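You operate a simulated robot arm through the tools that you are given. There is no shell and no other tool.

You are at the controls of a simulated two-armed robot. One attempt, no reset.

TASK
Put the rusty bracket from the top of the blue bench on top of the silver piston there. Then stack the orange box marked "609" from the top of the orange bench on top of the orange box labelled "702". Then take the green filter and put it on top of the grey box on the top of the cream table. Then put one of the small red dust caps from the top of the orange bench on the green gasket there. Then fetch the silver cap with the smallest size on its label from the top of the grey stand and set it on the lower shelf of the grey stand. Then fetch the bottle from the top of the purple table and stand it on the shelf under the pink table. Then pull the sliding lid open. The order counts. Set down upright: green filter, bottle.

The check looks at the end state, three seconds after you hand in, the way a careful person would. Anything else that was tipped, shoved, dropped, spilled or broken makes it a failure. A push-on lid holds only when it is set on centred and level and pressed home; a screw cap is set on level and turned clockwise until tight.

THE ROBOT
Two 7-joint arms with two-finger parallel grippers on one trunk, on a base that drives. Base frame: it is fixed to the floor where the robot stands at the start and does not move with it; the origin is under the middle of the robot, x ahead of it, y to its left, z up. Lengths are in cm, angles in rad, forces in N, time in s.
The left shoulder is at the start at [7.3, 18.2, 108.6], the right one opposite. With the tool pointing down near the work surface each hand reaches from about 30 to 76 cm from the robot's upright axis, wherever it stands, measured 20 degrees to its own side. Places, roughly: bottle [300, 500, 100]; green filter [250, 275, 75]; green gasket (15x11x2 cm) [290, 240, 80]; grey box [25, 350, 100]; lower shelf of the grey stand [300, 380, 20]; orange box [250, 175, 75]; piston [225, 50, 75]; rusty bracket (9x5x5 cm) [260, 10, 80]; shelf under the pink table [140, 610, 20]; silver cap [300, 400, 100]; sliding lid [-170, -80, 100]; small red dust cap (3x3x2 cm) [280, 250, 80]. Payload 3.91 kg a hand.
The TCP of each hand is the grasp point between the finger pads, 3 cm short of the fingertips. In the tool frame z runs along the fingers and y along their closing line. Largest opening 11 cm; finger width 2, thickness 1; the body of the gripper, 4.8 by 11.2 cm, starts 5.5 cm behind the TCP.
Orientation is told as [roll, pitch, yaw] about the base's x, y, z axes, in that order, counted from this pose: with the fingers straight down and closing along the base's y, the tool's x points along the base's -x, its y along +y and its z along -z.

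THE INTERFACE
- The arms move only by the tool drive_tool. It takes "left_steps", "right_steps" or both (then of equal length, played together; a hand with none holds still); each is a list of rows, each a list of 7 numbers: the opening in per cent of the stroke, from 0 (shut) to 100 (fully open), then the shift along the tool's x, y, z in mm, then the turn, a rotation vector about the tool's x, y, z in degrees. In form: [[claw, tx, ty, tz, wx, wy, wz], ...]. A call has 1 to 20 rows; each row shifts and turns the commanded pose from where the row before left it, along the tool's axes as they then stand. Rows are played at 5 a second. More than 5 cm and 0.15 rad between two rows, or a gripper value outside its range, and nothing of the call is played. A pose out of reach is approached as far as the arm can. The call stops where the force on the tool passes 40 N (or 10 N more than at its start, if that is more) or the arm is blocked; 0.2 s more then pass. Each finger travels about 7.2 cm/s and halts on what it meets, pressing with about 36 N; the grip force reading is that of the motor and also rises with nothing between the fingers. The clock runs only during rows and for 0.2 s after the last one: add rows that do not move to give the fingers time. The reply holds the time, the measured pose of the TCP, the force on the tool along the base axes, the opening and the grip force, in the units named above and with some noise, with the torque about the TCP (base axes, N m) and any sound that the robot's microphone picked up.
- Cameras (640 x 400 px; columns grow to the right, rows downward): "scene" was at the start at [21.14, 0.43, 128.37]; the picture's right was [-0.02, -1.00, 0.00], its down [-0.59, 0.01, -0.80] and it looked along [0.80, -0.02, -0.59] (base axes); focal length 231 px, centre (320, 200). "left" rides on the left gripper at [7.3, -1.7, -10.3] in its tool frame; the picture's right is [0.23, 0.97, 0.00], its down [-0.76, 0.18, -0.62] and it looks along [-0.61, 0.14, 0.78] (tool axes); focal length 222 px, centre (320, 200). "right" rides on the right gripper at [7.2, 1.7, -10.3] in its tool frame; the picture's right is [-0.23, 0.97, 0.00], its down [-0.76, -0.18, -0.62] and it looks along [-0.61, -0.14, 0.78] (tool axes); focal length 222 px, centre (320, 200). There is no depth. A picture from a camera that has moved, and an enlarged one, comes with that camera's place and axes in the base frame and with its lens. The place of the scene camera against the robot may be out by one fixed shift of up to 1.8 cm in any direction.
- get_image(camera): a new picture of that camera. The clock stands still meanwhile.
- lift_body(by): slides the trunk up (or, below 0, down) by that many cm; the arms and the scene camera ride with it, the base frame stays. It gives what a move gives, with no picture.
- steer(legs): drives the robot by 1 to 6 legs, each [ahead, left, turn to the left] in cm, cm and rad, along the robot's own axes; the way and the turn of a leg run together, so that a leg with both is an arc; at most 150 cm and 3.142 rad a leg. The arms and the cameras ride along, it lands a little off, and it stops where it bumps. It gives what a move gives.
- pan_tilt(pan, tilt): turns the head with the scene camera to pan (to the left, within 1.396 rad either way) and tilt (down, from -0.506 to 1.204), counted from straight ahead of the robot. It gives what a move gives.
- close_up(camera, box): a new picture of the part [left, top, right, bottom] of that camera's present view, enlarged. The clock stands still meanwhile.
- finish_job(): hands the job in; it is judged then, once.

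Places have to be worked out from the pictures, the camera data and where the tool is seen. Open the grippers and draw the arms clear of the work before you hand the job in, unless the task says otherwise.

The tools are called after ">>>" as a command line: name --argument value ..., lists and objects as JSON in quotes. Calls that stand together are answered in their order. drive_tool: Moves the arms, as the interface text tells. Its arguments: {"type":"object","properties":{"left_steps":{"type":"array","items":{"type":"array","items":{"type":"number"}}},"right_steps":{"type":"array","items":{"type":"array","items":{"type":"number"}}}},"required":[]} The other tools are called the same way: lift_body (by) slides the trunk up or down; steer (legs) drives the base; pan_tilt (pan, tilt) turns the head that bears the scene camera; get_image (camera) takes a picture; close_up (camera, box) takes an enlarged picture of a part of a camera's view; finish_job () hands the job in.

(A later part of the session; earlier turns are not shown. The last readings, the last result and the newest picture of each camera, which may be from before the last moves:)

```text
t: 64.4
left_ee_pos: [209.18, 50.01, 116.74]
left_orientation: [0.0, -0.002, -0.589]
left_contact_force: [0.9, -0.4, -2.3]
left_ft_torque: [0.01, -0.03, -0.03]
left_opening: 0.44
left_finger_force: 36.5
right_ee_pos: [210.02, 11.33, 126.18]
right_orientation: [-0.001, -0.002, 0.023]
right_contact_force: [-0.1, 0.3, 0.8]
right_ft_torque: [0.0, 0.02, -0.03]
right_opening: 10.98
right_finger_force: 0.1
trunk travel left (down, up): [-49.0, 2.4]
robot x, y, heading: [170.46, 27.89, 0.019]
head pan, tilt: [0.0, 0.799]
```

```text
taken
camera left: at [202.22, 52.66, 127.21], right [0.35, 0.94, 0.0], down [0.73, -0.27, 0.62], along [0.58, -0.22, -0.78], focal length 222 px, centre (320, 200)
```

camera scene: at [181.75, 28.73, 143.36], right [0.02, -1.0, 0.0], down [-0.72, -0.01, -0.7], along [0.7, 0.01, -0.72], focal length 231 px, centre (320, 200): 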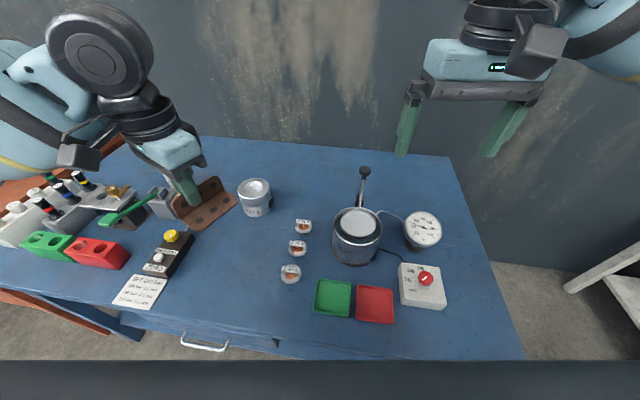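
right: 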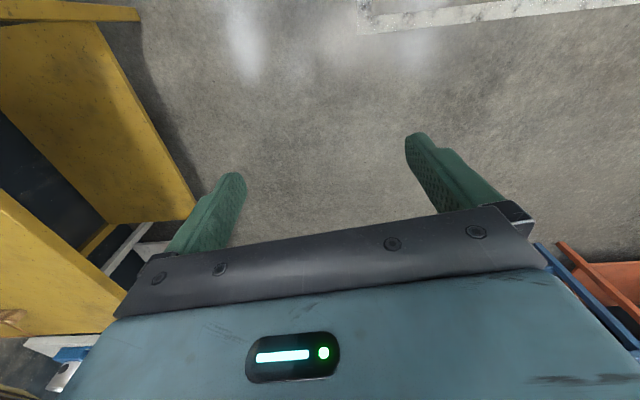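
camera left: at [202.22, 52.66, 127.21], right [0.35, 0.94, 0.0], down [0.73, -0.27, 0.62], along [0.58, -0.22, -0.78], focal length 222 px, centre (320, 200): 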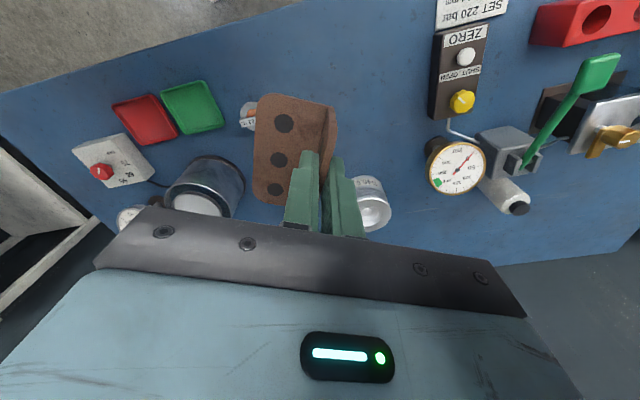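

The piston top shows right of the fingers in the left camera. I zoom on it for its centre, width and top height.

>>> close_up --camera "left" --box '[330, 160, 410, 240]'

>>> close_up --camera "scene" --box '[160, 150, 320, 250]'

```text
5.00 times, centred on (370, 200) of left
camera zoom: at [202.22, 52.66, 127.21], right [0.35, 0.94, 0.0], down [0.73, -0.27, 0.62], along [0.58, -0.22, -0.78], focal length 1111 px, centre (70, 200)
```

zoom: 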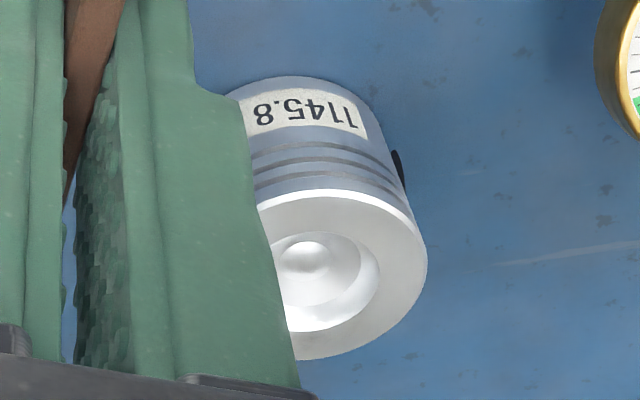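

```text
4.00 times, centred on (240, 200) of scene
camera zoom: at [181.75, 28.73, 143.36], right [0.02, -1.0, 0.0], down [-0.72, -0.01, -0.7], along [0.7, 0.01, -0.72], focal length 925 px, centre (640, 200)
```

zoom: 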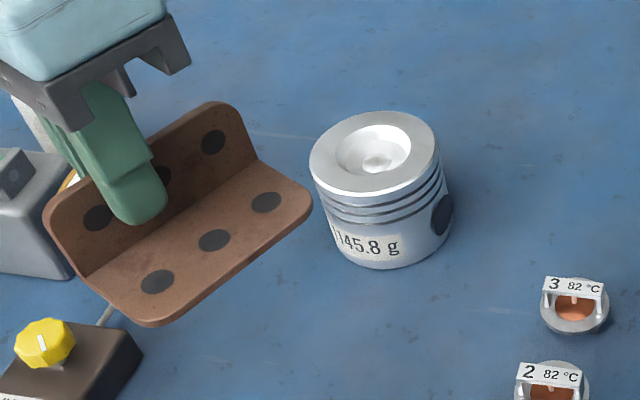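

The piston's centre is about [237.3, 51.9], top at z ≈ 90.5, about 10.6 cm across. I move the base 4 cm nearer, turn the hand straight and bring the bracket toward a point above the piston.

>>> steer --legs '[[4, 0, 0]]'

>>> drive_tool --left_steps '[[0, 0, 0, 0, 0, 0, -8.44], [0, 0, 0, 0, 0, 0, -8.44], [0, 0, 0, 0, 0, 0, -8.44], [0, 0, 0, 0, 0, 0, -8.44], [0, -20, 0, 30, 0, 0, 0], [0, -20, 0, 30, 0, 0, 0], [0, -20, 0, 30, 0, 0, 0], [0, 0, 0, 0, 0, 0, 0]]'

>>> get_image --camera "left"

>>> get_image --camera "scene"

```text
t: 65.2
left_ee_pos: [212.99, 50.16, 116.95]
left_orientation: [0.002, -0.003, -0.587]
left_contact_force: [-0.7, -0.6, -2.5]
left_ft_torque: [0.05, -0.03, -0.03]
left_opening: 0.44
left_finger_force: 35.8
right_ee_pos: [213.66, 11.64, 126.23]
right_orientation: [-0.001, -0.004, 0.025]
right_contact_force: [-0.1, 0.0, 0.4]
right_ft_torque: [-0.01, 0.0, 0.0]
right_opening: 10.99
right_finger_force: 0.0
trunk travel left (down, up): [-49.0, 2.4]
robot x, y, heading: [173.9, 27.99, 0.019]
head pan, tilt: [0.0, 0.799]
```

```text
t: 67.0
left_ee_pos: [218.79, 50.21, 107.65]
left_orientation: [-0.002, -0.003, -0.001]
left_contact_force: [-0.1, -0.4, -2.7]
left_ft_torque: [0.05, 0.01, 0.02]
left_opening: 0.45
left_finger_force: 36.1
right_ee_pos: [213.95, 11.67, 126.16]
right_orientation: [-0.002, -0.002, 0.026]
right_contact_force: [-0.5, 0.5, -1.2]
right_ft_torque: [-0.03, -0.03, 0.01]
right_opening: 11.02
right_finger_force: 0.1
trunk travel left (down, up): [-49.0, 2.4]
robot x, y, heading: [174.14, 27.94, 0.022]
head pan, tilt: [0.0, 0.799]
```

```text
taken
camera left: at [211.5, 48.46, 118.03], right [-0.23, 0.97, 0.0], down [0.76, 0.18, 0.62], along [0.61, 0.14, -0.78], focal length 222 px, centre (320, 200)
```

left: 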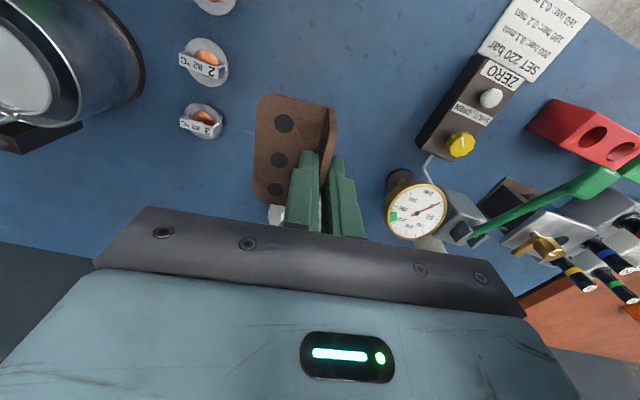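

```text
taken
camera scene: at [185.65, 28.83, 143.36], right [0.02, -1.0, 0.0], down [-0.72, -0.02, -0.7], along [0.7, 0.01, -0.72], focal length 231 px, centre (320, 200)
```

scene: 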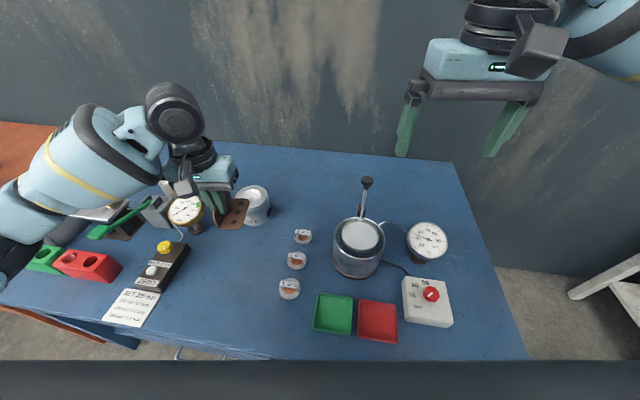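

The yellow gauge stands at about [228, 66], leaving room for the gripper. I move the bracket over the piston at a safe height.

>>> drive_tool --left_steps '[[0, -35.4, 7.6, 0, 0, 0, 0], [0, -35.4, 7.6, 0, 0, 0, 0], [0, -35.4, 7.6, 0, 0, 0, 0], [0, -35.4, 7.6, 0, 0, 0, 0], [0, -35.4, 7.6, 0, 0, 0, 0], [0, 0, 0, 0, 0, 0, 0]]'

>>> get_image --camera "left"

>>> close_up --camera "scene" --box '[160, 120, 320, 220]'

```text
t: 68.5
left_ee_pos: [236.62, 54.33, 107.84]
left_orientation: [0.001, -0.002, 0.0]
left_contact_force: [0.1, 0.0, -2.5]
left_ft_torque: [0.02, 0.03, 0.0]
left_opening: 0.45
left_finger_force: 36.3
right_ee_pos: [213.95, 11.66, 126.09]
right_orientation: [0.001, -0.001, 0.025]
right_contact_force: [0.0, 0.8, 0.5]
right_ft_torque: [0.0, 0.01, 0.01]
right_opening: 11.01
right_finger_force: 0.1
trunk travel left (down, up): [-49.0, 2.4]
robot x, y, heading: [174.07, 27.93, 0.025]
head pan, tilt: [0.0, 0.799]
```

```text
taken
camera left: at [229.4, 52.61, 118.26], right [-0.23, 0.97, 0.0], down [0.76, 0.18, 0.62], along [0.61, 0.14, -0.78], focal length 222 px, centre (320, 200)
```

left: 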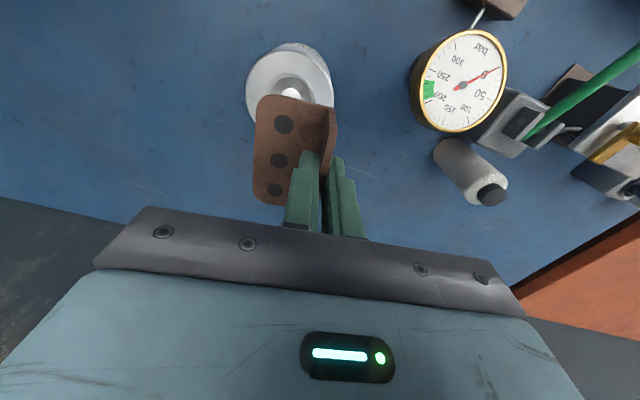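

```text
4.00 times, centred on (240, 170) of scene
camera zoom: at [185.66, 28.87, 143.35], right [0.02, -1.0, 0.0], down [-0.72, -0.02, -0.7], along [0.7, 0.01, -0.72], focal length 925 px, centre (640, 320)
```

zoom: 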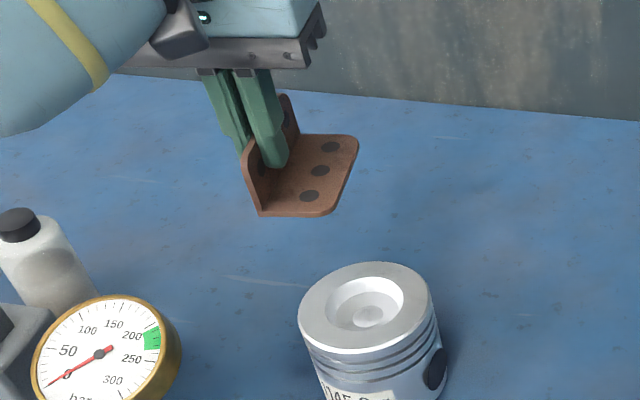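

From above, the piston's centre is [236.9, 50.7] and the bracket's base centre is [237.4, 52.1]. I correct by (−0.5, −1.4) cm and lower to just above the piston.

>>> drive_tool --left_steps '[[0, 5, -14, 0, 0, 0, 0], [0, 0, 0, 35, 0, 0, 0], [0, 0, 0, 35, 0, 0, 0], [0, 0, 0, 25, 0, 0, 0], [0, 0, 0, 15, 0, 0, 0], [0, 0, 0, 0, 0, 0, 0]]'

>>> get_image --camera "left"

>>> close_up --camera "scene" --box '[190, 140, 318, 220]'

```text
t: 69.8
left_ee_pos: [236.23, 52.42, 96.81]
left_orientation: [0.0, -0.001, 0.002]
left_contact_force: [0.2, -0.5, -2.6]
left_ft_torque: [0.01, -0.01, -0.02]
left_opening: 0.42
left_finger_force: 35.9
right_ee_pos: [213.87, 11.68, 126.24]
right_orientation: [-0.002, -0.002, 0.025]
right_contact_force: [0.1, -0.1, 0.9]
right_ft_torque: [-0.02, 0.01, 0.0]
right_opening: 10.99
right_finger_force: 0.0
trunk travel left (down, up): [-49.0, 2.4]
robot x, y, heading: [174.12, 27.98, 0.022]
head pan, tilt: [0.0, 0.799]
```

```text
taken
camera left: at [229.01, 50.79, 107.16], right [-0.23, 0.97, 0.0], down [0.76, 0.18, 0.62], along [0.61, 0.14, -0.78], focal length 222 px, centre (320, 200)
```

left: 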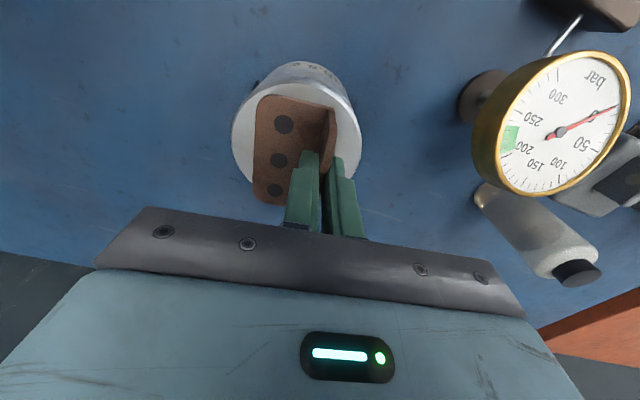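

```text
5.00 times, centred on (254, 180) of scene
camera zoom: at [185.68, 28.82, 143.35], right [0.02, -1.0, 0.0], down [-0.72, -0.02, -0.7], along [0.7, 0.01, -0.72], focal length 1156 px, centre (650, 300)
```

zoom: 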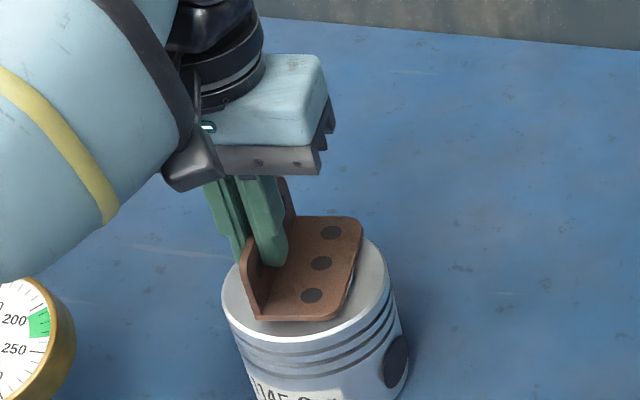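

The bracket sits centred over the piston top in both views. I lower in small steps until it touches.

>>> drive_tool --left_steps '[[0, 0, 0, 4, 0, 0, 0], [0, 0, 0, 3, 0, 0, 0], [0, 0, 0, 3, 0, 0, 0], [0, 0, 0, 2, 0, 0, 0]]'

```text
t: 70.8
left_ee_pos: [236.28, 52.52, 96.08]
left_orientation: [-0.002, -0.011, 0.0]
left_contact_force: [-4.6, 2.4, 27.2]
left_ft_torque: [-0.11, 1.2, -0.17]
left_opening: 0.44
left_finger_force: 35.9
right_ee_pos: [213.69, 11.5, 126.3]
right_orientation: [0.002, -0.008, 0.025]
right_contact_force: [0.2, -0.6, 0.4]
right_ft_torque: [0.02, 0.0, 0.01]
right_opening: 10.99
right_finger_force: 0.0
trunk travel left (down, up): [-49.0, 2.4]
robot x, y, heading: [174.12, 27.87, 0.018]
head pan, tilt: [0.0, 0.799]
```

Contact at z 96.1 with 27 N upward, so the bracket rests on the piston. I ease off the pressure, open the fingers a little and go straight up.

>>> drive_tool --left_steps '[[0, 0, 0, -4, 0, 0, 0], [0, 0, 0, 0, 0, 0, 0], [15, 0, 0, 0, 0, 0, 0], [30, 0, 0, 0, 0, 0, 0], [30, 0, 0, 0, 0, 0, 0], [30, 0, 0, -15, 0, 0, 0], [30, 0, 0, -30, 0, 0, 0], [30, 0, 0, -40, 0, 0, 0], [30, 0, 0, -40, 0, 0, 0], [30, 0, 0, 0, 0, 0, 0]]'

>>> get_image --camera "left"

>>> close_up --camera "scene" --box '[190, 140, 318, 220]'

```text
t: 73.0
left_ee_pos: [236.44, 52.62, 108.48]
left_orientation: [0.0, 0.0, 0.0]
left_contact_force: [-0.4, 1.0, -1.0]
left_ft_torque: [0.03, 0.0, -0.01]
left_opening: 3.29
left_finger_force: 0.0
right_ee_pos: [214.0, 11.67, 126.08]
right_orientation: [-0.001, -0.001, 0.025]
right_contact_force: [-0.6, -0.1, -0.3]
right_ft_torque: [0.02, -0.01, -0.01]
right_opening: 10.99
right_finger_force: 0.1
trunk travel left (down, up): [-49.0, 2.4]
robot x, y, heading: [173.93, 27.68, 0.017]
head pan, tilt: [0.0, 0.799]
```

```text
taken
camera left: at [229.19, 50.92, 118.85], right [-0.23, 0.97, 0.0], down [0.76, 0.18, 0.62], along [0.61, 0.14, -0.78], focal length 222 px, centre (320, 200)
```

left: 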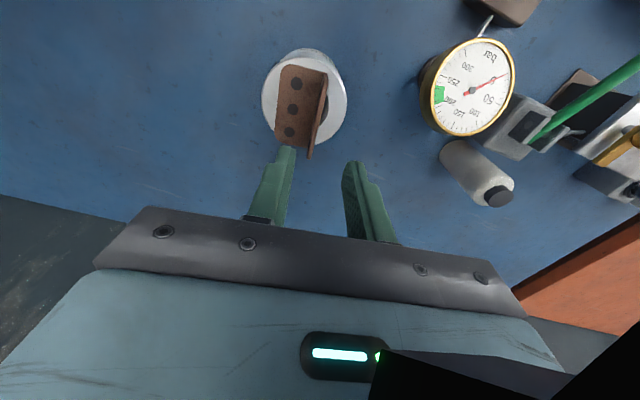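

```text
5.00 times, centred on (254, 180) of scene
camera zoom: at [185.71, 28.83, 143.34], right [0.02, -1.0, 0.0], down [-0.72, -0.02, -0.7], along [0.7, 0.01, -0.72], focal length 1156 px, centre (650, 300)
```

zoom: 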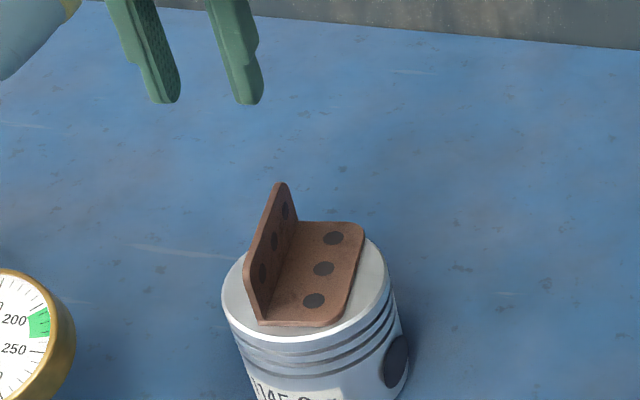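

The bracket stands stably on the piston. I draw the left hand up and back, back the base off the bench, and look left toward the orange bench.

>>> drive_tool --left_steps '[[30, 0, 0, -40, 0, 0, 0], [30, 30, 0, -20, 0, 0, 0], [30, 45, 0, 0, 0, 0, 0], [30, 45, 0, 0, 0, 0, 0], [60, 45, -10, 0, 0, 0, 0], [100, 45, -10, 0, 0, 0, 0], [100, 25, -10, 0, 0, 0, 0]]'

>>> steer --legs '[[-35, 0, 0]]'

>>> pan_tilt --pan 0.9 --tilt 0.5

>>> get_image --camera "scene"

>>> pan_tilt --pan 1.39 --tilt 0.5

>>> get_image --camera "scene"

```text
t: 74.7
left_ee_pos: [212.67, 49.48, 114.5]
left_orientation: [0.001, 0.001, 0.002]
left_contact_force: [0.5, 0.3, 1.3]
left_ft_torque: [0.0, 0.0, 0.04]
left_opening: 10.99
left_finger_force: 0.0
right_ee_pos: [213.88, 11.47, 126.23]
right_orientation: [-0.001, -0.002, 0.025]
right_contact_force: [0.1, 0.2, -0.3]
right_ft_torque: [0.03, 0.0, 0.02]
right_opening: 11.01
right_finger_force: 0.2
trunk travel left (down, up): [-49.0, 2.4]
robot x, y, heading: [173.97, 28.15, 0.018]
head pan, tilt: [0.0, 0.799]
```

```text
t: 76.9
left_ee_pos: [177.79, 48.52, 114.56]
left_orientation: [-0.001, -0.001, -0.003]
left_contact_force: [-0.5, -1.3, 0.4]
left_ft_torque: [-0.04, -0.02, 0.04]
left_opening: 11.0
left_finger_force: 0.0
right_ee_pos: [179.02, 10.88, 126.21]
right_orientation: [0.0, -0.002, 0.022]
right_contact_force: [-0.3, 0.5, 0.6]
right_ft_torque: [0.03, -0.01, 0.04]
right_opening: 10.99
right_finger_force: 0.0
trunk travel left (down, up): [-49.0, 2.4]
robot x, y, heading: [138.85, 27.3, 0.02]
head pan, tilt: [0.0, 0.799]
```

```text
t: 78.1
left_ee_pos: [177.87, 48.6, 114.54]
left_orientation: [0.001, -0.003, -0.002]
left_contact_force: [-0.5, 0.7, 0.8]
left_ft_torque: [0.01, -0.01, -0.01]
left_opening: 11.0
left_finger_force: 0.0
right_ee_pos: [179.0, 10.74, 126.11]
right_orientation: [0.001, -0.003, 0.021]
right_contact_force: [0.5, -0.2, 0.5]
right_ft_torque: [0.0, 0.02, 0.01]
right_opening: 11.01
right_finger_force: 0.0
trunk travel left (down, up): [-49.0, 2.4]
robot x, y, heading: [139.2, 27.04, 0.02]
head pan, tilt: [0.901, 0.499]
```

```text
taken
camera scene: at [148.13, 35.16, 145.94], right [0.79, -0.61, 0.0], down [-0.29, -0.38, -0.88], along [0.53, 0.7, -0.48], focal length 231 px, centre (320, 200)
```

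scene: 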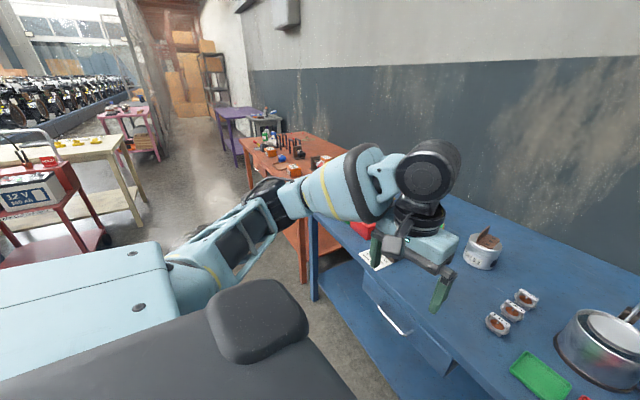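

```text
t: 79.0
left_ee_pos: [177.64, 48.65, 114.65]
left_orientation: [0.001, -0.001, -0.002]
left_contact_force: [0.3, -0.2, 0.1]
left_ft_torque: [0.03, -0.01, 0.01]
left_opening: 11.02
left_finger_force: 0.1
right_ee_pos: [178.92, 10.8, 126.28]
right_orientation: [0.0, -0.002, 0.022]
right_contact_force: [-0.5, 0.2, 0.4]
right_ft_torque: [0.02, -0.01, 0.0]
right_opening: 10.97
right_finger_force: 0.0
trunk travel left (down, up): [-49.0, 2.4]
robot x, y, heading: [138.79, 27.24, 0.015]
head pan, tilt: [1.389, 0.499]
```

```text
taken
camera scene: at [144.1, 36.91, 145.94], right [0.99, -0.16, 0.0], down [-0.08, -0.47, -0.88], along [0.14, 0.87, -0.48], focal length 231 px, centre (320, 200)
```

scene: 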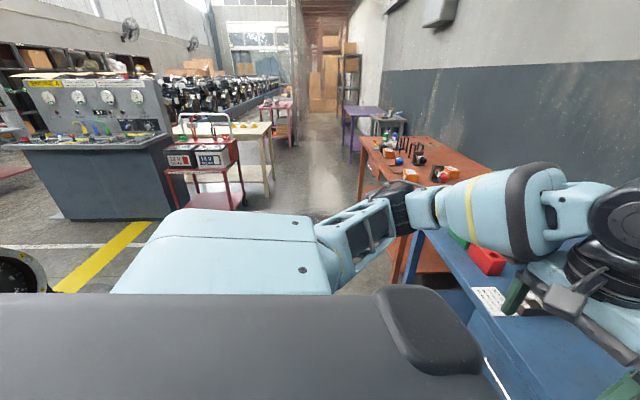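

The aisle to the left is clear: the orange bench follows the blue one, and a red cart stands much farther off near y 290. I drive left along the benches to face the orange bench.

>>> steer --legs '[[0, 128, 0]]'

>>> pan_tilt --pan 0.1 --tilt 0.6

>>> get_image --camera "scene"

>>> pan_tilt --pan 0.7 --tilt 0.6

>>> get_image --camera "scene"

```text
t: 90.6
left_ee_pos: [176.92, 177.43, 114.45]
left_orientation: [0.002, -0.001, -0.019]
left_contact_force: [-0.7, -0.7, -0.6]
left_ft_torque: [0.0, 0.02, 0.0]
left_opening: 10.99
left_finger_force: 0.1
right_ee_pos: [177.4, 139.48, 126.14]
right_orientation: [0.0, -0.003, 0.004]
right_contact_force: [0.4, 0.0, -0.2]
right_ft_torque: [0.0, 0.02, 0.02]
right_opening: 10.96
right_finger_force: 0.0
trunk travel left (down, up): [-49.0, 2.4]
robot x, y, heading: [137.74, 156.6, 0.008]
head pan, tilt: [1.389, 0.499]
```

```text
t: 92.1
left_ee_pos: [176.77, 177.34, 114.52]
left_orientation: [0.0, -0.004, -0.018]
left_contact_force: [0.2, 0.1, -0.6]
left_ft_torque: [0.0, 0.03, -0.04]
left_opening: 11.01
left_finger_force: 0.1
right_ee_pos: [177.45, 139.37, 126.14]
right_orientation: [-0.001, -0.002, 0.001]
right_contact_force: [0.1, 0.3, 0.1]
right_ft_torque: [0.03, 0.0, 0.0]
right_opening: 10.99
right_finger_force: 0.0
trunk travel left (down, up): [-49.0, 2.4]
robot x, y, heading: [138.01, 156.5, 0.006]
head pan, tilt: [0.099, 0.6]
```

```text
taken
camera scene: at [150.1, 158.14, 145.04], right [0.1, -0.99, 0.0], down [-0.56, -0.06, -0.83], along [0.82, 0.08, -0.56], focal length 231 px, centre (320, 200)
```

scene: 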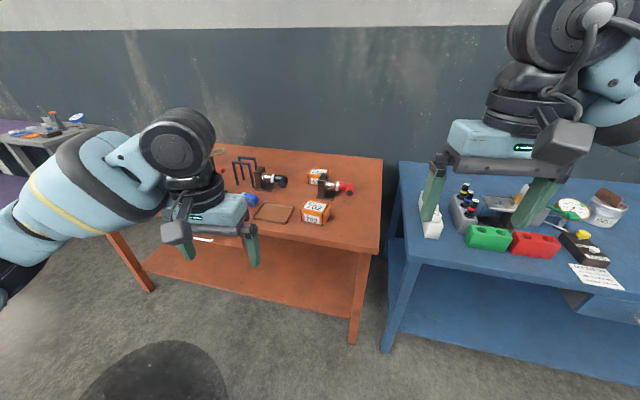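

```text
t: 93.1
left_ee_pos: [176.92, 177.41, 114.45]
left_orientation: [0.001, -0.001, -0.018]
left_contact_force: [-0.4, -0.6, -0.6]
left_ft_torque: [0.0, -0.03, 0.0]
left_opening: 10.99
left_finger_force: 0.0
right_ee_pos: [177.35, 139.45, 126.21]
right_orientation: [0.002, -0.003, 0.002]
right_contact_force: [-0.3, -0.4, -0.6]
right_ft_torque: [0.04, 0.01, -0.01]
right_opening: 11.01
right_finger_force: 0.0
trunk travel left (down, up): [-49.0, 2.4]
robot x, y, heading: [137.79, 156.84, 0.0]
head pan, tilt: [0.7, 0.6]
```

```text
taken
camera scene: at [148.07, 162.94, 145.03], right [0.64, -0.76, 0.0], down [-0.43, -0.36, -0.83], along [0.63, 0.53, -0.56], focal length 231 px, centre (320, 200)
```

scene: 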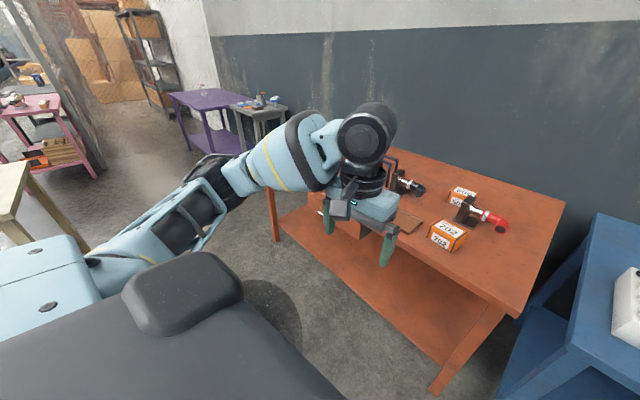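

The orange bench is ahead; one box reads "702". I zoom in to find the "609" box and the other items.

>>> pan_tilt --pan 0.15 --tilt 0.6

>>> close_up --camera "scene" --box '[200, 130, 400, 255]'

>>> get_image --camera "left"

```text
t: 94.0
left_ee_pos: [176.95, 177.31, 114.63]
left_orientation: [-0.001, -0.002, -0.018]
left_contact_force: [0.3, -0.8, 0.4]
left_ft_torque: [0.0, 0.01, 0.01]
left_opening: 11.01
left_finger_force: 0.0
right_ee_pos: [177.32, 139.6, 126.16]
right_orientation: [0.0, -0.002, 0.003]
right_contact_force: [-0.3, 0.5, -0.4]
right_ft_torque: [-0.01, 0.04, 0.0]
right_opening: 11.0
right_finger_force: 0.1
trunk travel left (down, up): [-49.0, 2.4]
robot x, y, heading: [137.74, 156.71, 0.001]
head pan, tilt: [0.15, 0.6]
```

```text
3.20 times, centred on (300, 192) of scene
camera zoom: at [150.05, 158.59, 145.04], right [0.15, -0.99, 0.0], down [-0.56, -0.09, -0.83], along [0.82, 0.13, -0.56], focal length 740 px, centre (384, 224)
```

zoom: 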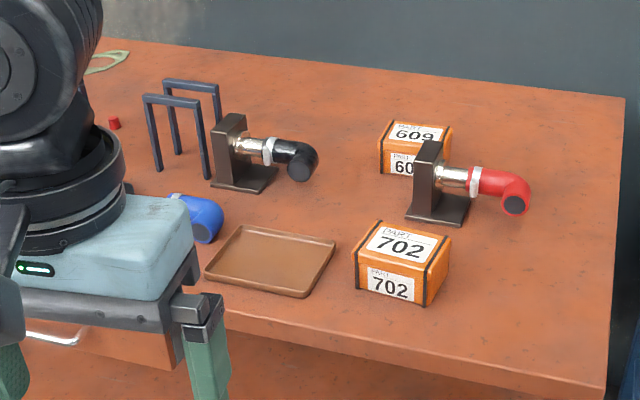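

```text
taken
camera left: at [169.49, 175.8, 124.95], right [-0.21, 0.98, 0.0], down [0.76, 0.16, 0.62], along [0.61, 0.13, -0.78], focal length 222 px, centre (320, 200)
```

left: 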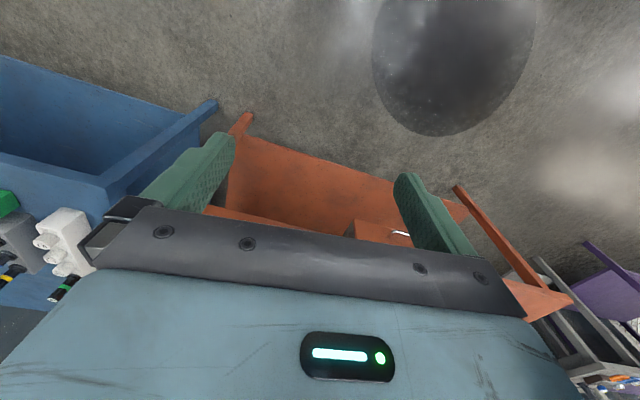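

Box 609 sits behind the brown stand at about [262, 170]; 702 is in front at about [230, 168]. I drive nearer to view them from above with the hand cameras.

>>> steer --legs '[[40, -8, 0]]'

>>> pan_tilt --pan 0.2 --tilt 0.85

>>> get_image --camera "scene"

>>> get_image --camera "left"

```text
t: 96.6
left_ee_pos: [216.87, 169.59, 114.57]
left_orientation: [0.0, -0.002, -0.014]
left_contact_force: [0.3, -0.2, -0.4]
left_ft_torque: [0.0, 0.02, 0.0]
left_opening: 11.02
left_finger_force: 0.1
right_ee_pos: [217.48, 131.78, 126.11]
right_orientation: [0.0, -0.002, 0.009]
right_contact_force: [0.2, 0.1, 0.3]
right_ft_torque: [0.0, -0.02, 0.0]
right_opening: 11.01
right_finger_force: 0.1
trunk travel left (down, up): [-49.0, 2.4]
robot x, y, heading: [177.98, 148.49, 0.006]
head pan, tilt: [0.15, 0.6]
```

```text
t: 97.3
left_ee_pos: [216.83, 169.58, 114.52]
left_orientation: [-0.001, -0.002, -0.015]
left_contact_force: [0.7, -0.2, -0.8]
left_ft_torque: [-0.02, -0.02, 0.02]
left_opening: 10.97
left_finger_force: 0.0
right_ee_pos: [217.66, 131.79, 126.21]
right_orientation: [0.0, -0.002, 0.008]
right_contact_force: [-0.1, -0.1, 0.7]
right_ft_torque: [-0.03, -0.03, 0.0]
right_opening: 11.0
right_finger_force: 0.0
trunk travel left (down, up): [-49.0, 2.4]
robot x, y, heading: [177.53, 148.44, 0.004]
head pan, tilt: [0.201, 0.85]
```

```text
taken
camera scene: at [189.09, 150.93, 142.95], right [0.21, -0.98, 0.0], down [-0.73, -0.15, -0.66], along [0.65, 0.14, -0.75], focal length 231 px, centre (320, 200)
```

scene: 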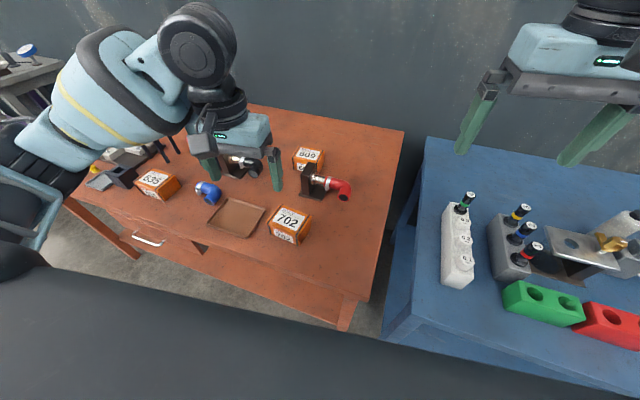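

```text
taken
camera left: at [209.51, 168.02, 124.95], right [-0.21, 0.98, 0.0], down [0.76, 0.17, 0.62], along [0.61, 0.13, -0.78], focal length 222 px, centre (320, 200)
```

left: 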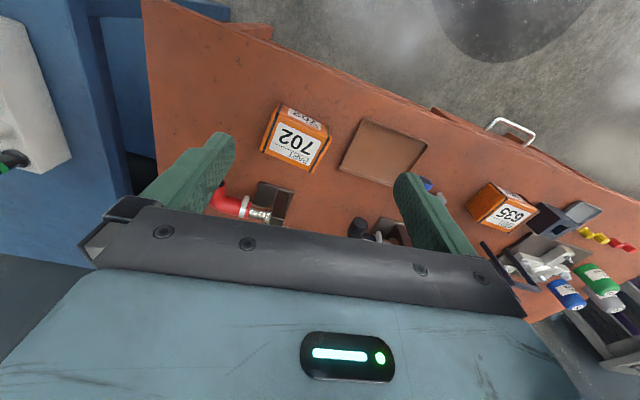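

Box 702 is visible from the left hand. I zoom in on it and on the stand and box 609 with the scene camera.

>>> close_up --camera "left" --box '[240, 90, 352, 190]'

>>> close_up --camera "scene" --box '[200, 130, 376, 250]'

```text
4.00 times, centred on (296, 140) of left
camera zoom: at [209.51, 168.02, 124.95], right [-0.21, 0.98, 0.0], down [0.76, 0.17, 0.62], along [0.61, 0.13, -0.78], focal length 888 px, centre (416, 440)
```

zoom: 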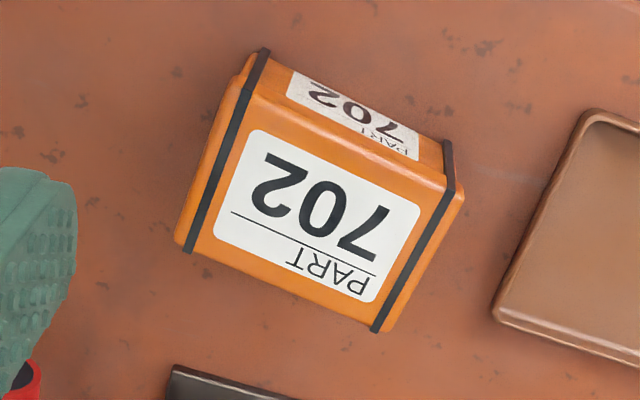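

```text
3.33 times, centred on (288, 190) of scene
camera zoom: at [189.09, 150.93, 142.95], right [0.21, -0.98, 0.0], down [-0.73, -0.15, -0.66], along [0.65, 0.14, -0.75], focal length 771 px, centre (427, 233)
```

zoom: 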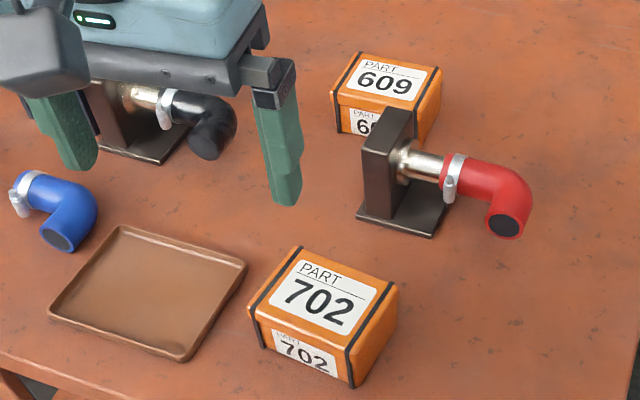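

Box 702 centres at about [227.8, 167.5] (yaw −0.25) and 609 at about [259.7, 169.1] (yaw −0.1), both roughly 10.6 × 8.4 × 6 cm. I drive in and lower the trunk for more reach.

>>> steer --legs '[[13, -2, 0]]'

>>> lift_body --by -10

>>> get_image --camera "scene"

>>> get_image --camera "left"

```text
t: 98.6
left_ee_pos: [226.02, 168.2, 114.33]
left_orientation: [0.001, 0.001, -0.015]
left_contact_force: [-0.4, -0.6, 0.5]
left_ft_torque: [0.01, -0.02, 0.04]
left_opening: 10.98
left_finger_force: 0.1
right_ee_pos: [226.78, 130.18, 125.87]
right_orientation: [0.0, 0.003, 0.006]
right_contact_force: [0.2, 0.2, -0.9]
right_ft_torque: [-0.03, -0.01, -0.01]
right_opening: 11.0
right_finger_force: 0.0
trunk travel left (down, up): [-49.0, 2.4]
robot x, y, heading: [187.33, 146.86, 0.005]
head pan, tilt: [0.201, 0.85]
stopped in leg 1: the robot was blocked; the commanded pose is now the measured one
```

```text
t: 99.9
left_ee_pos: [225.92, 168.19, 104.51]
left_orientation: [-0.001, -0.002, -0.013]
left_contact_force: [-0.4, 0.1, 0.0]
left_ft_torque: [0.02, 0.02, -0.01]
left_opening: 11.01
left_finger_force: 0.1
right_ee_pos: [226.67, 130.34, 116.11]
right_orientation: [-0.001, 0.001, 0.006]
right_contact_force: [-0.4, -0.6, 0.7]
right_ft_torque: [-0.01, -0.02, 0.01]
right_opening: 11.01
right_finger_force: 0.0
trunk travel left (down, up): [-39.0, 12.4]
robot x, y, heading: [186.94, 147.17, 0.006]
head pan, tilt: [0.201, 0.85]
```

```text
taken
camera scene: at [205.71, 149.57, 130.9], right [0.21, -0.98, 0.0], down [-0.74, -0.15, -0.66], along [0.65, 0.14, -0.75], focal length 231 px, centre (320, 200)
```

scene: 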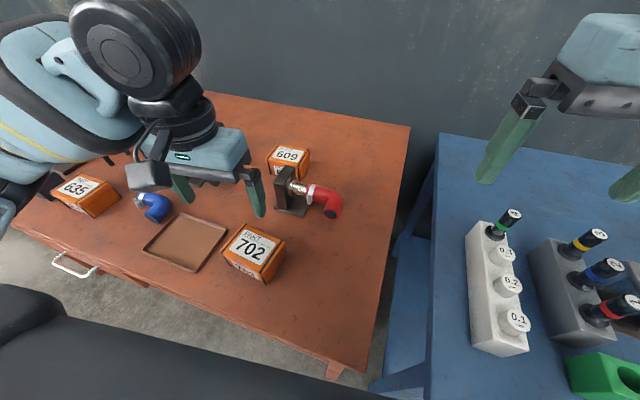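

```text
taken
camera left: at [218.68, 166.58, 114.96], right [-0.21, 0.98, 0.0], down [0.76, 0.17, 0.62], along [0.61, 0.13, -0.78], focal length 222 px, centre (320, 200)
```

left: 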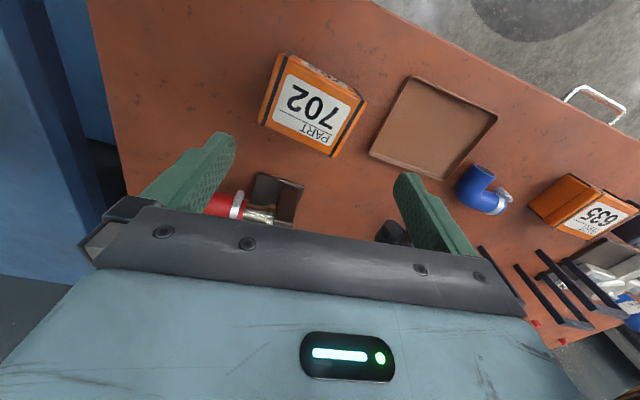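

The base bumped at x 187 (probably near the bench legs), and box 609 stays a little far for the left hand. I shift left so the right hand can take it from a spot between the bench legs.

>>> steer --legs '[[-5, 43, 0], [8, 0, 0]]'

>>> pan_tilt --pan -0.2 --tilt 0.85

>>> get_image --camera "scene"

>>> get_image --camera "right"

```text
t: 105.0
left_ee_pos: [228.53, 211.86, 104.32]
left_orientation: [0.0, 0.0, -0.021]
left_contact_force: [0.1, 0.1, -1.6]
left_ft_torque: [0.01, 0.03, 0.03]
left_opening: 10.99
left_finger_force: 0.0
right_ee_pos: [228.99, 173.89, 116.0]
right_orientation: [0.0, 0.001, -0.003]
right_contact_force: [0.0, 0.4, 1.3]
right_ft_torque: [0.02, 0.02, -0.01]
right_opening: 11.01
right_finger_force: 0.0
trunk travel left (down, up): [-39.0, 12.4]
robot x, y, heading: [189.03, 191.21, -0.004]
head pan, tilt: [0.201, 0.85]
```

```text
t: 105.8
left_ee_pos: [228.44, 211.77, 104.45]
left_orientation: [0.0, -0.001, -0.023]
left_contact_force: [0.3, -0.5, -0.6]
left_ft_torque: [-0.02, -0.02, 0.0]
left_opening: 11.02
left_finger_force: 0.1
right_ee_pos: [228.89, 173.8, 116.07]
right_orientation: [0.001, 0.0, -0.002]
right_contact_force: [-0.8, 0.5, 0.3]
right_ft_torque: [0.03, 0.01, -0.02]
right_opening: 10.97
right_finger_force: 0.0
trunk travel left (down, up): [-39.0, 12.4]
robot x, y, heading: [189.32, 191.37, 0.001]
head pan, tilt: [-0.201, 0.85]
```

```text
taken
camera scene: at [208.01, 190.21, 130.9], right [-0.2, -0.98, 0.0], down [-0.74, 0.15, -0.66], along [0.65, -0.13, -0.75], focal length 231 px, centre (320, 200)
```

scene: 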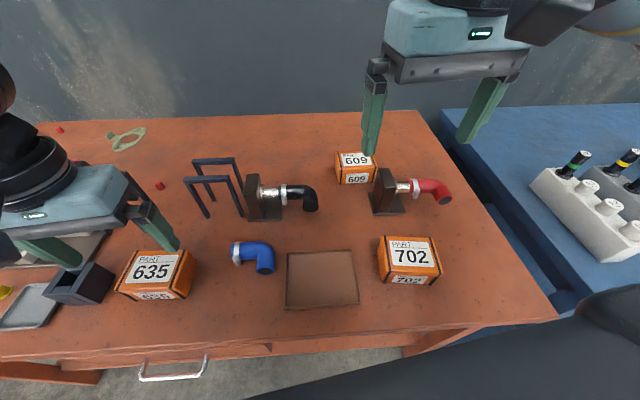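

```text
taken
camera right: at [221.61, 175.65, 126.26], right [0.23, 0.97, 0.0], down [0.76, -0.18, 0.62], along [0.61, -0.14, -0.78], focal length 222 px, centre (320, 200)
```

right: 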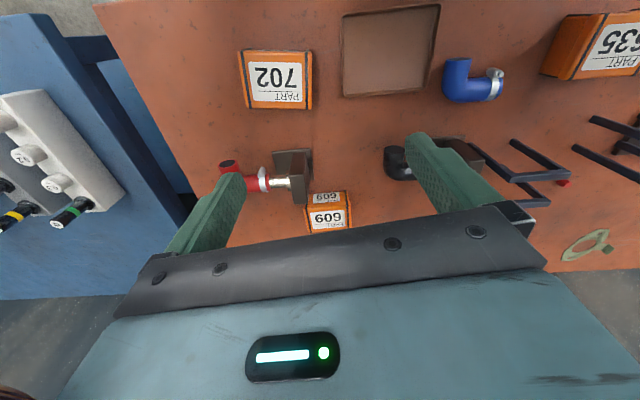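

The right hand camera sees both boxes and the stand. I zoom in to measure 609.

>>> close_up --camera "right" --box '[220, 30, 380, 240]'

>>> close_up --camera "scene" --box '[320, 130, 480, 300]'

```text
1.90 times, centred on (300, 135) of right
camera zoom: at [221.61, 175.65, 126.26], right [0.23, 0.97, 0.0], down [0.76, -0.18, 0.62], along [0.61, -0.14, -0.78], focal length 423 px, centre (358, 324)
```

zoom: 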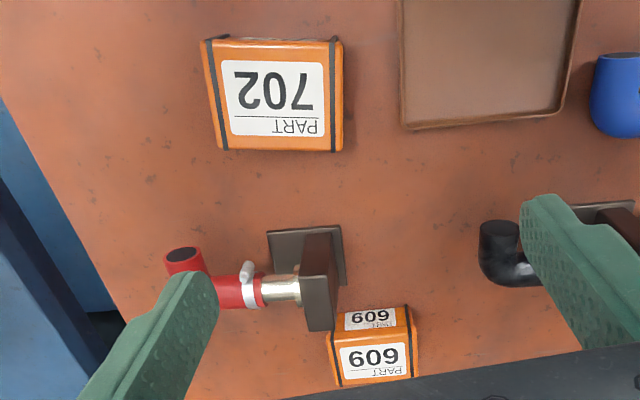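

```text
2.35 times, centred on (400, 215) of scene
camera zoom: at [208.01, 190.21, 130.9], right [-0.2, -0.98, 0.0], down [-0.74, 0.15, -0.66], along [0.65, -0.13, -0.75], focal length 544 px, centre (132, 165)
```

zoom: 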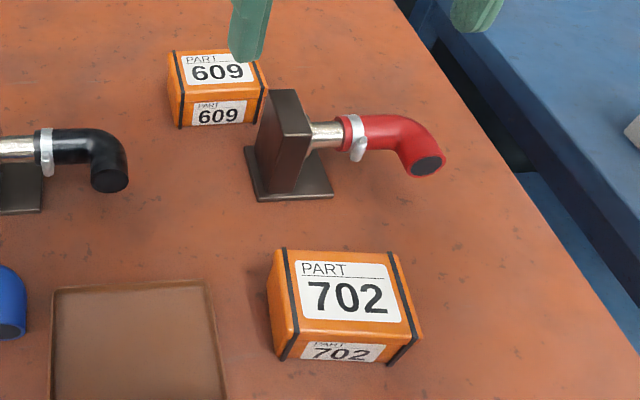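

Box 609 centres near [258.5, 169.2]. I turn the right gripper so it closes across the box's 8 cm depth (yaw ≈ 1.47) and move toward a point above it.

>>> steer --legs '[[2, 0, 0]]'

>>> drive_tool --right_steps '[[100, 0, 0, 0, 0, 0, -8.4], [100, 0, 0, 0, 0, 0, -8.4], [100, 0, 0, 0, 0, 0, -8.4], [100, 0, 0, 0, 0, 0, -8.4], [100, 0, 0, 0, 0, 0, -8.4], [100, 0, 0, 0, 0, 0, -8.4], [100, 0, 0, 0, 0, 0, -8.4], [100, 0, 0, 0, 0, 0, -8.4], [100, 0, 0, 0, 0, 0, -8.4], [100, 0, 0, 0, 0, 0, -8.4], [100, 0, 0, 0, 0, 0, 0]]'

>>> get_image --camera "right"

>>> get_image --camera "scene"

```text
t: 106.6
left_ee_pos: [230.37, 211.72, 104.44]
left_orientation: [0.0, 0.0, -0.023]
left_contact_force: [-0.8, 0.5, 0.4]
left_ft_torque: [0.01, -0.02, -0.04]
left_opening: 11.02
left_finger_force: 0.0
right_ee_pos: [230.7, 173.75, 116.03]
right_orientation: [0.0, 0.001, -0.003]
right_contact_force: [0.3, -0.3, 0.4]
right_ft_torque: [-0.01, 0.05, 0.02]
right_opening: 11.01
right_finger_force: 0.1
trunk travel left (down, up): [-39.0, 12.4]
robot x, y, heading: [191.02, 191.1, -0.003]
head pan, tilt: [-0.201, 0.85]
```

```text
t: 109.0
left_ee_pos: [230.49, 211.67, 104.49]
left_orientation: [0.0, -0.001, -0.022]
left_contact_force: [0.6, -1.1, 0.1]
left_ft_torque: [0.02, -0.01, -0.01]
left_opening: 11.02
left_finger_force: 0.1
right_ee_pos: [227.59, 175.86, 115.16]
right_orientation: [0.0, 0.0, 1.463]
right_contact_force: [-0.1, -1.0, 0.4]
right_ft_torque: [0.01, -0.02, 0.01]
right_opening: 10.99
right_finger_force: 0.2
right hand out of reach, approached as far as the arm can: row 9, 10
trunk travel left (down, up): [-39.0, 12.4]
robot x, y, heading: [191.07, 191.43, -0.0]
head pan, tilt: [-0.201, 0.85]
```

```text
taken
camera right: at [225.06, 168.94, 125.37], right [-0.94, 0.33, 0.0], down [0.26, 0.74, 0.62], along [0.21, 0.59, -0.78], focal length 222 px, centre (320, 200)
```

right: 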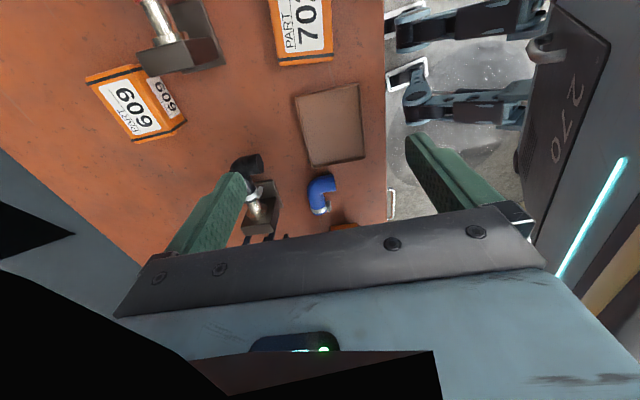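

```text
taken
camera scene: at [210.0, 190.14, 130.89], right [-0.2, -0.98, 0.0], down [-0.74, 0.15, -0.66], along [0.65, -0.13, -0.75], focal length 231 px, centre (320, 200)
```

scene: 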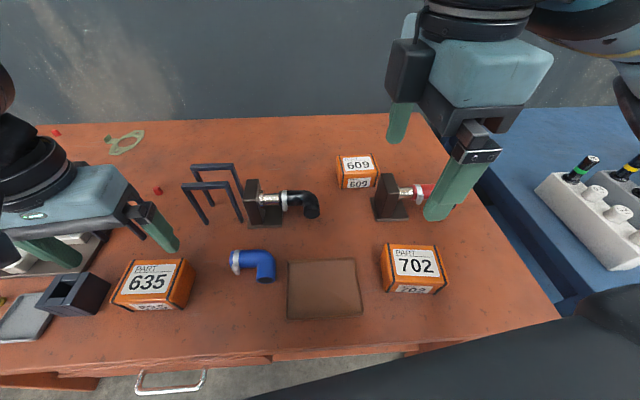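

The right wrist is near its turning limit this way. From this view 609 is seen from another angle, so I zoom in to triangulate its place and height.

>>> close_up --camera "right" --box '[70, 0, 230, 160]'

>>> close_up --camera "right" --box '[360, 0, 640, 240]'

```text
2.50 times, centred on (150, 80) of right
camera zoom: at [225.06, 168.94, 125.37], right [-0.94, 0.33, 0.0], down [0.26, 0.74, 0.62], along [0.21, 0.59, -0.78], focal length 555 px, centre (745, 500)
```

zoom: 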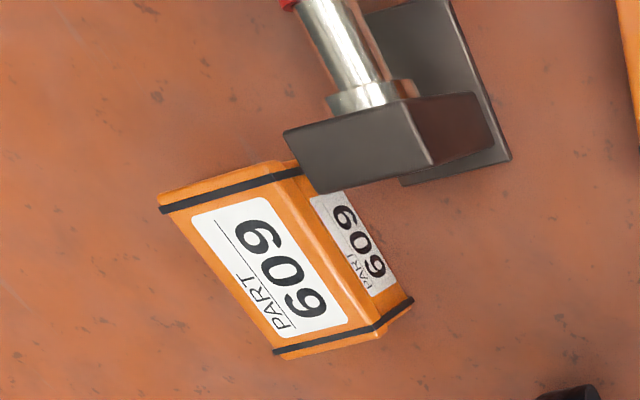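

```text
1.67 times, centred on (500, 120) of right
camera zoom: at [225.06, 168.94, 125.37], right [-0.94, 0.33, 0.0], down [0.26, 0.74, 0.62], along [0.21, 0.59, -0.78], focal length 370 px, centre (20, 333)
```

zoom: 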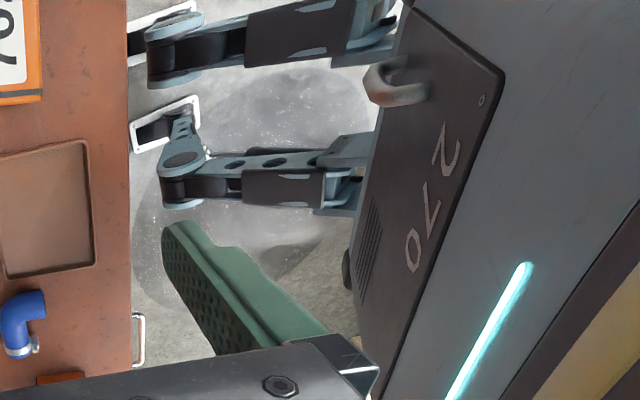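

Both views agree: 609's centre is about [258.9, 168.9], top near z 86, yaw about −0.11. I turn the right wrist the other way round (toward yaw −1.68), where it should have more room.

>>> drive_tool --right_steps '[[100, 0, 0, 0, 0, 0, 8.2], [100, 0, 0, 0, 0, 0, 8.2], [100, 0, 0, 0, 0, 0, 8.2], [100, 0, 0, 0, 0, 0, 8.2], [100, 0, 0, 0, 0, 0, 8.2], [100, 0, 0, 0, 0, 0, 8.2], [100, 0, 0, 0, 0, 0, 8.2], [100, 0, 0, 0, 0, 0, 8.2], [100, 0, 0, 0, 0, 0, 8.2], [100, 0, 0, 0, 0, 0, 8.2], [100, 0, 0, 0, 0, 0, 8.2], [100, 0, 0, 0, 0, 0, 8.2], [100, 0, 0, 0, 0, 0, 8.2], [100, 0, 0, 0, 0, 0, 8.2], [100, 0, 0, 0, 0, 0, 8.2], [100, 0, 0, 0, 0, 0, 8.2], [100, 0, 0, 0, 0, 0, 8.2], [100, 0, 0, 0, 0, 0, 8.2], [100, 0, 0, 0, 0, 0, 8.2], [100, 0, 0, 0, 0, 0, 8.2]]'

>>> drive_tool --right_steps '[[100, 0, 0, 0, 0, 0, 8.0], [100, 0, 0, 0, 0, 0, 8.0], [100, 0, 0, 0, 0, 0, 0]]'

>>> get_image --camera "right"

```text
t: 113.2
left_ee_pos: [230.49, 211.6, 104.45]
left_orientation: [0.001, 0.0, -0.023]
left_contact_force: [0.9, 0.5, -0.6]
left_ft_torque: [0.02, 0.03, 0.01]
left_opening: 10.98
left_finger_force: 0.0
right_ee_pos: [227.55, 175.94, 115.21]
right_orientation: [0.0, 0.0, -1.399]
right_contact_force: [-0.1, -0.5, 0.3]
right_ft_torque: [0.0, -0.04, 0.03]
right_opening: 10.99
right_finger_force: 0.1
trunk travel left (down, up): [-39.0, 12.4]
robot x, y, heading: [191.15, 191.3, -0.001]
head pan, tilt: [-0.201, 0.85]
```

```text
t: 114.0
left_ee_pos: [230.37, 211.77, 104.43]
left_orientation: [0.001, 0.001, -0.022]
left_contact_force: [-0.6, -0.2, 0.6]
left_ft_torque: [-0.01, -0.04, 0.02]
left_opening: 11.04
left_finger_force: 0.0
right_ee_pos: [227.57, 176.02, 115.21]
right_orientation: [0.0, 0.001, -1.678]
right_contact_force: [0.1, -0.4, 0.8]
right_ft_torque: [-0.03, 0.0, -0.02]
right_opening: 11.01
right_finger_force: 0.0
trunk travel left (down, up): [-39.0, 12.4]
robot x, y, heading: [191.2, 191.31, 0.0]
head pan, tilt: [-0.201, 0.85]
```

```text
taken
camera right: at [230.03, 183.11, 125.4], right [0.94, -0.33, 0.0], down [-0.26, -0.74, 0.62], along [-0.21, -0.59, -0.78], focal length 222 px, centre (320, 200)
```

right: 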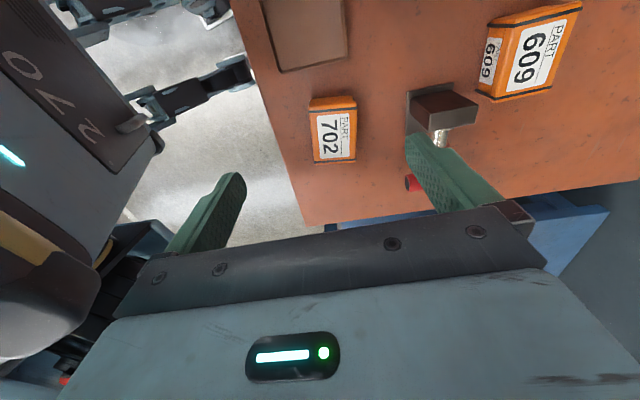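

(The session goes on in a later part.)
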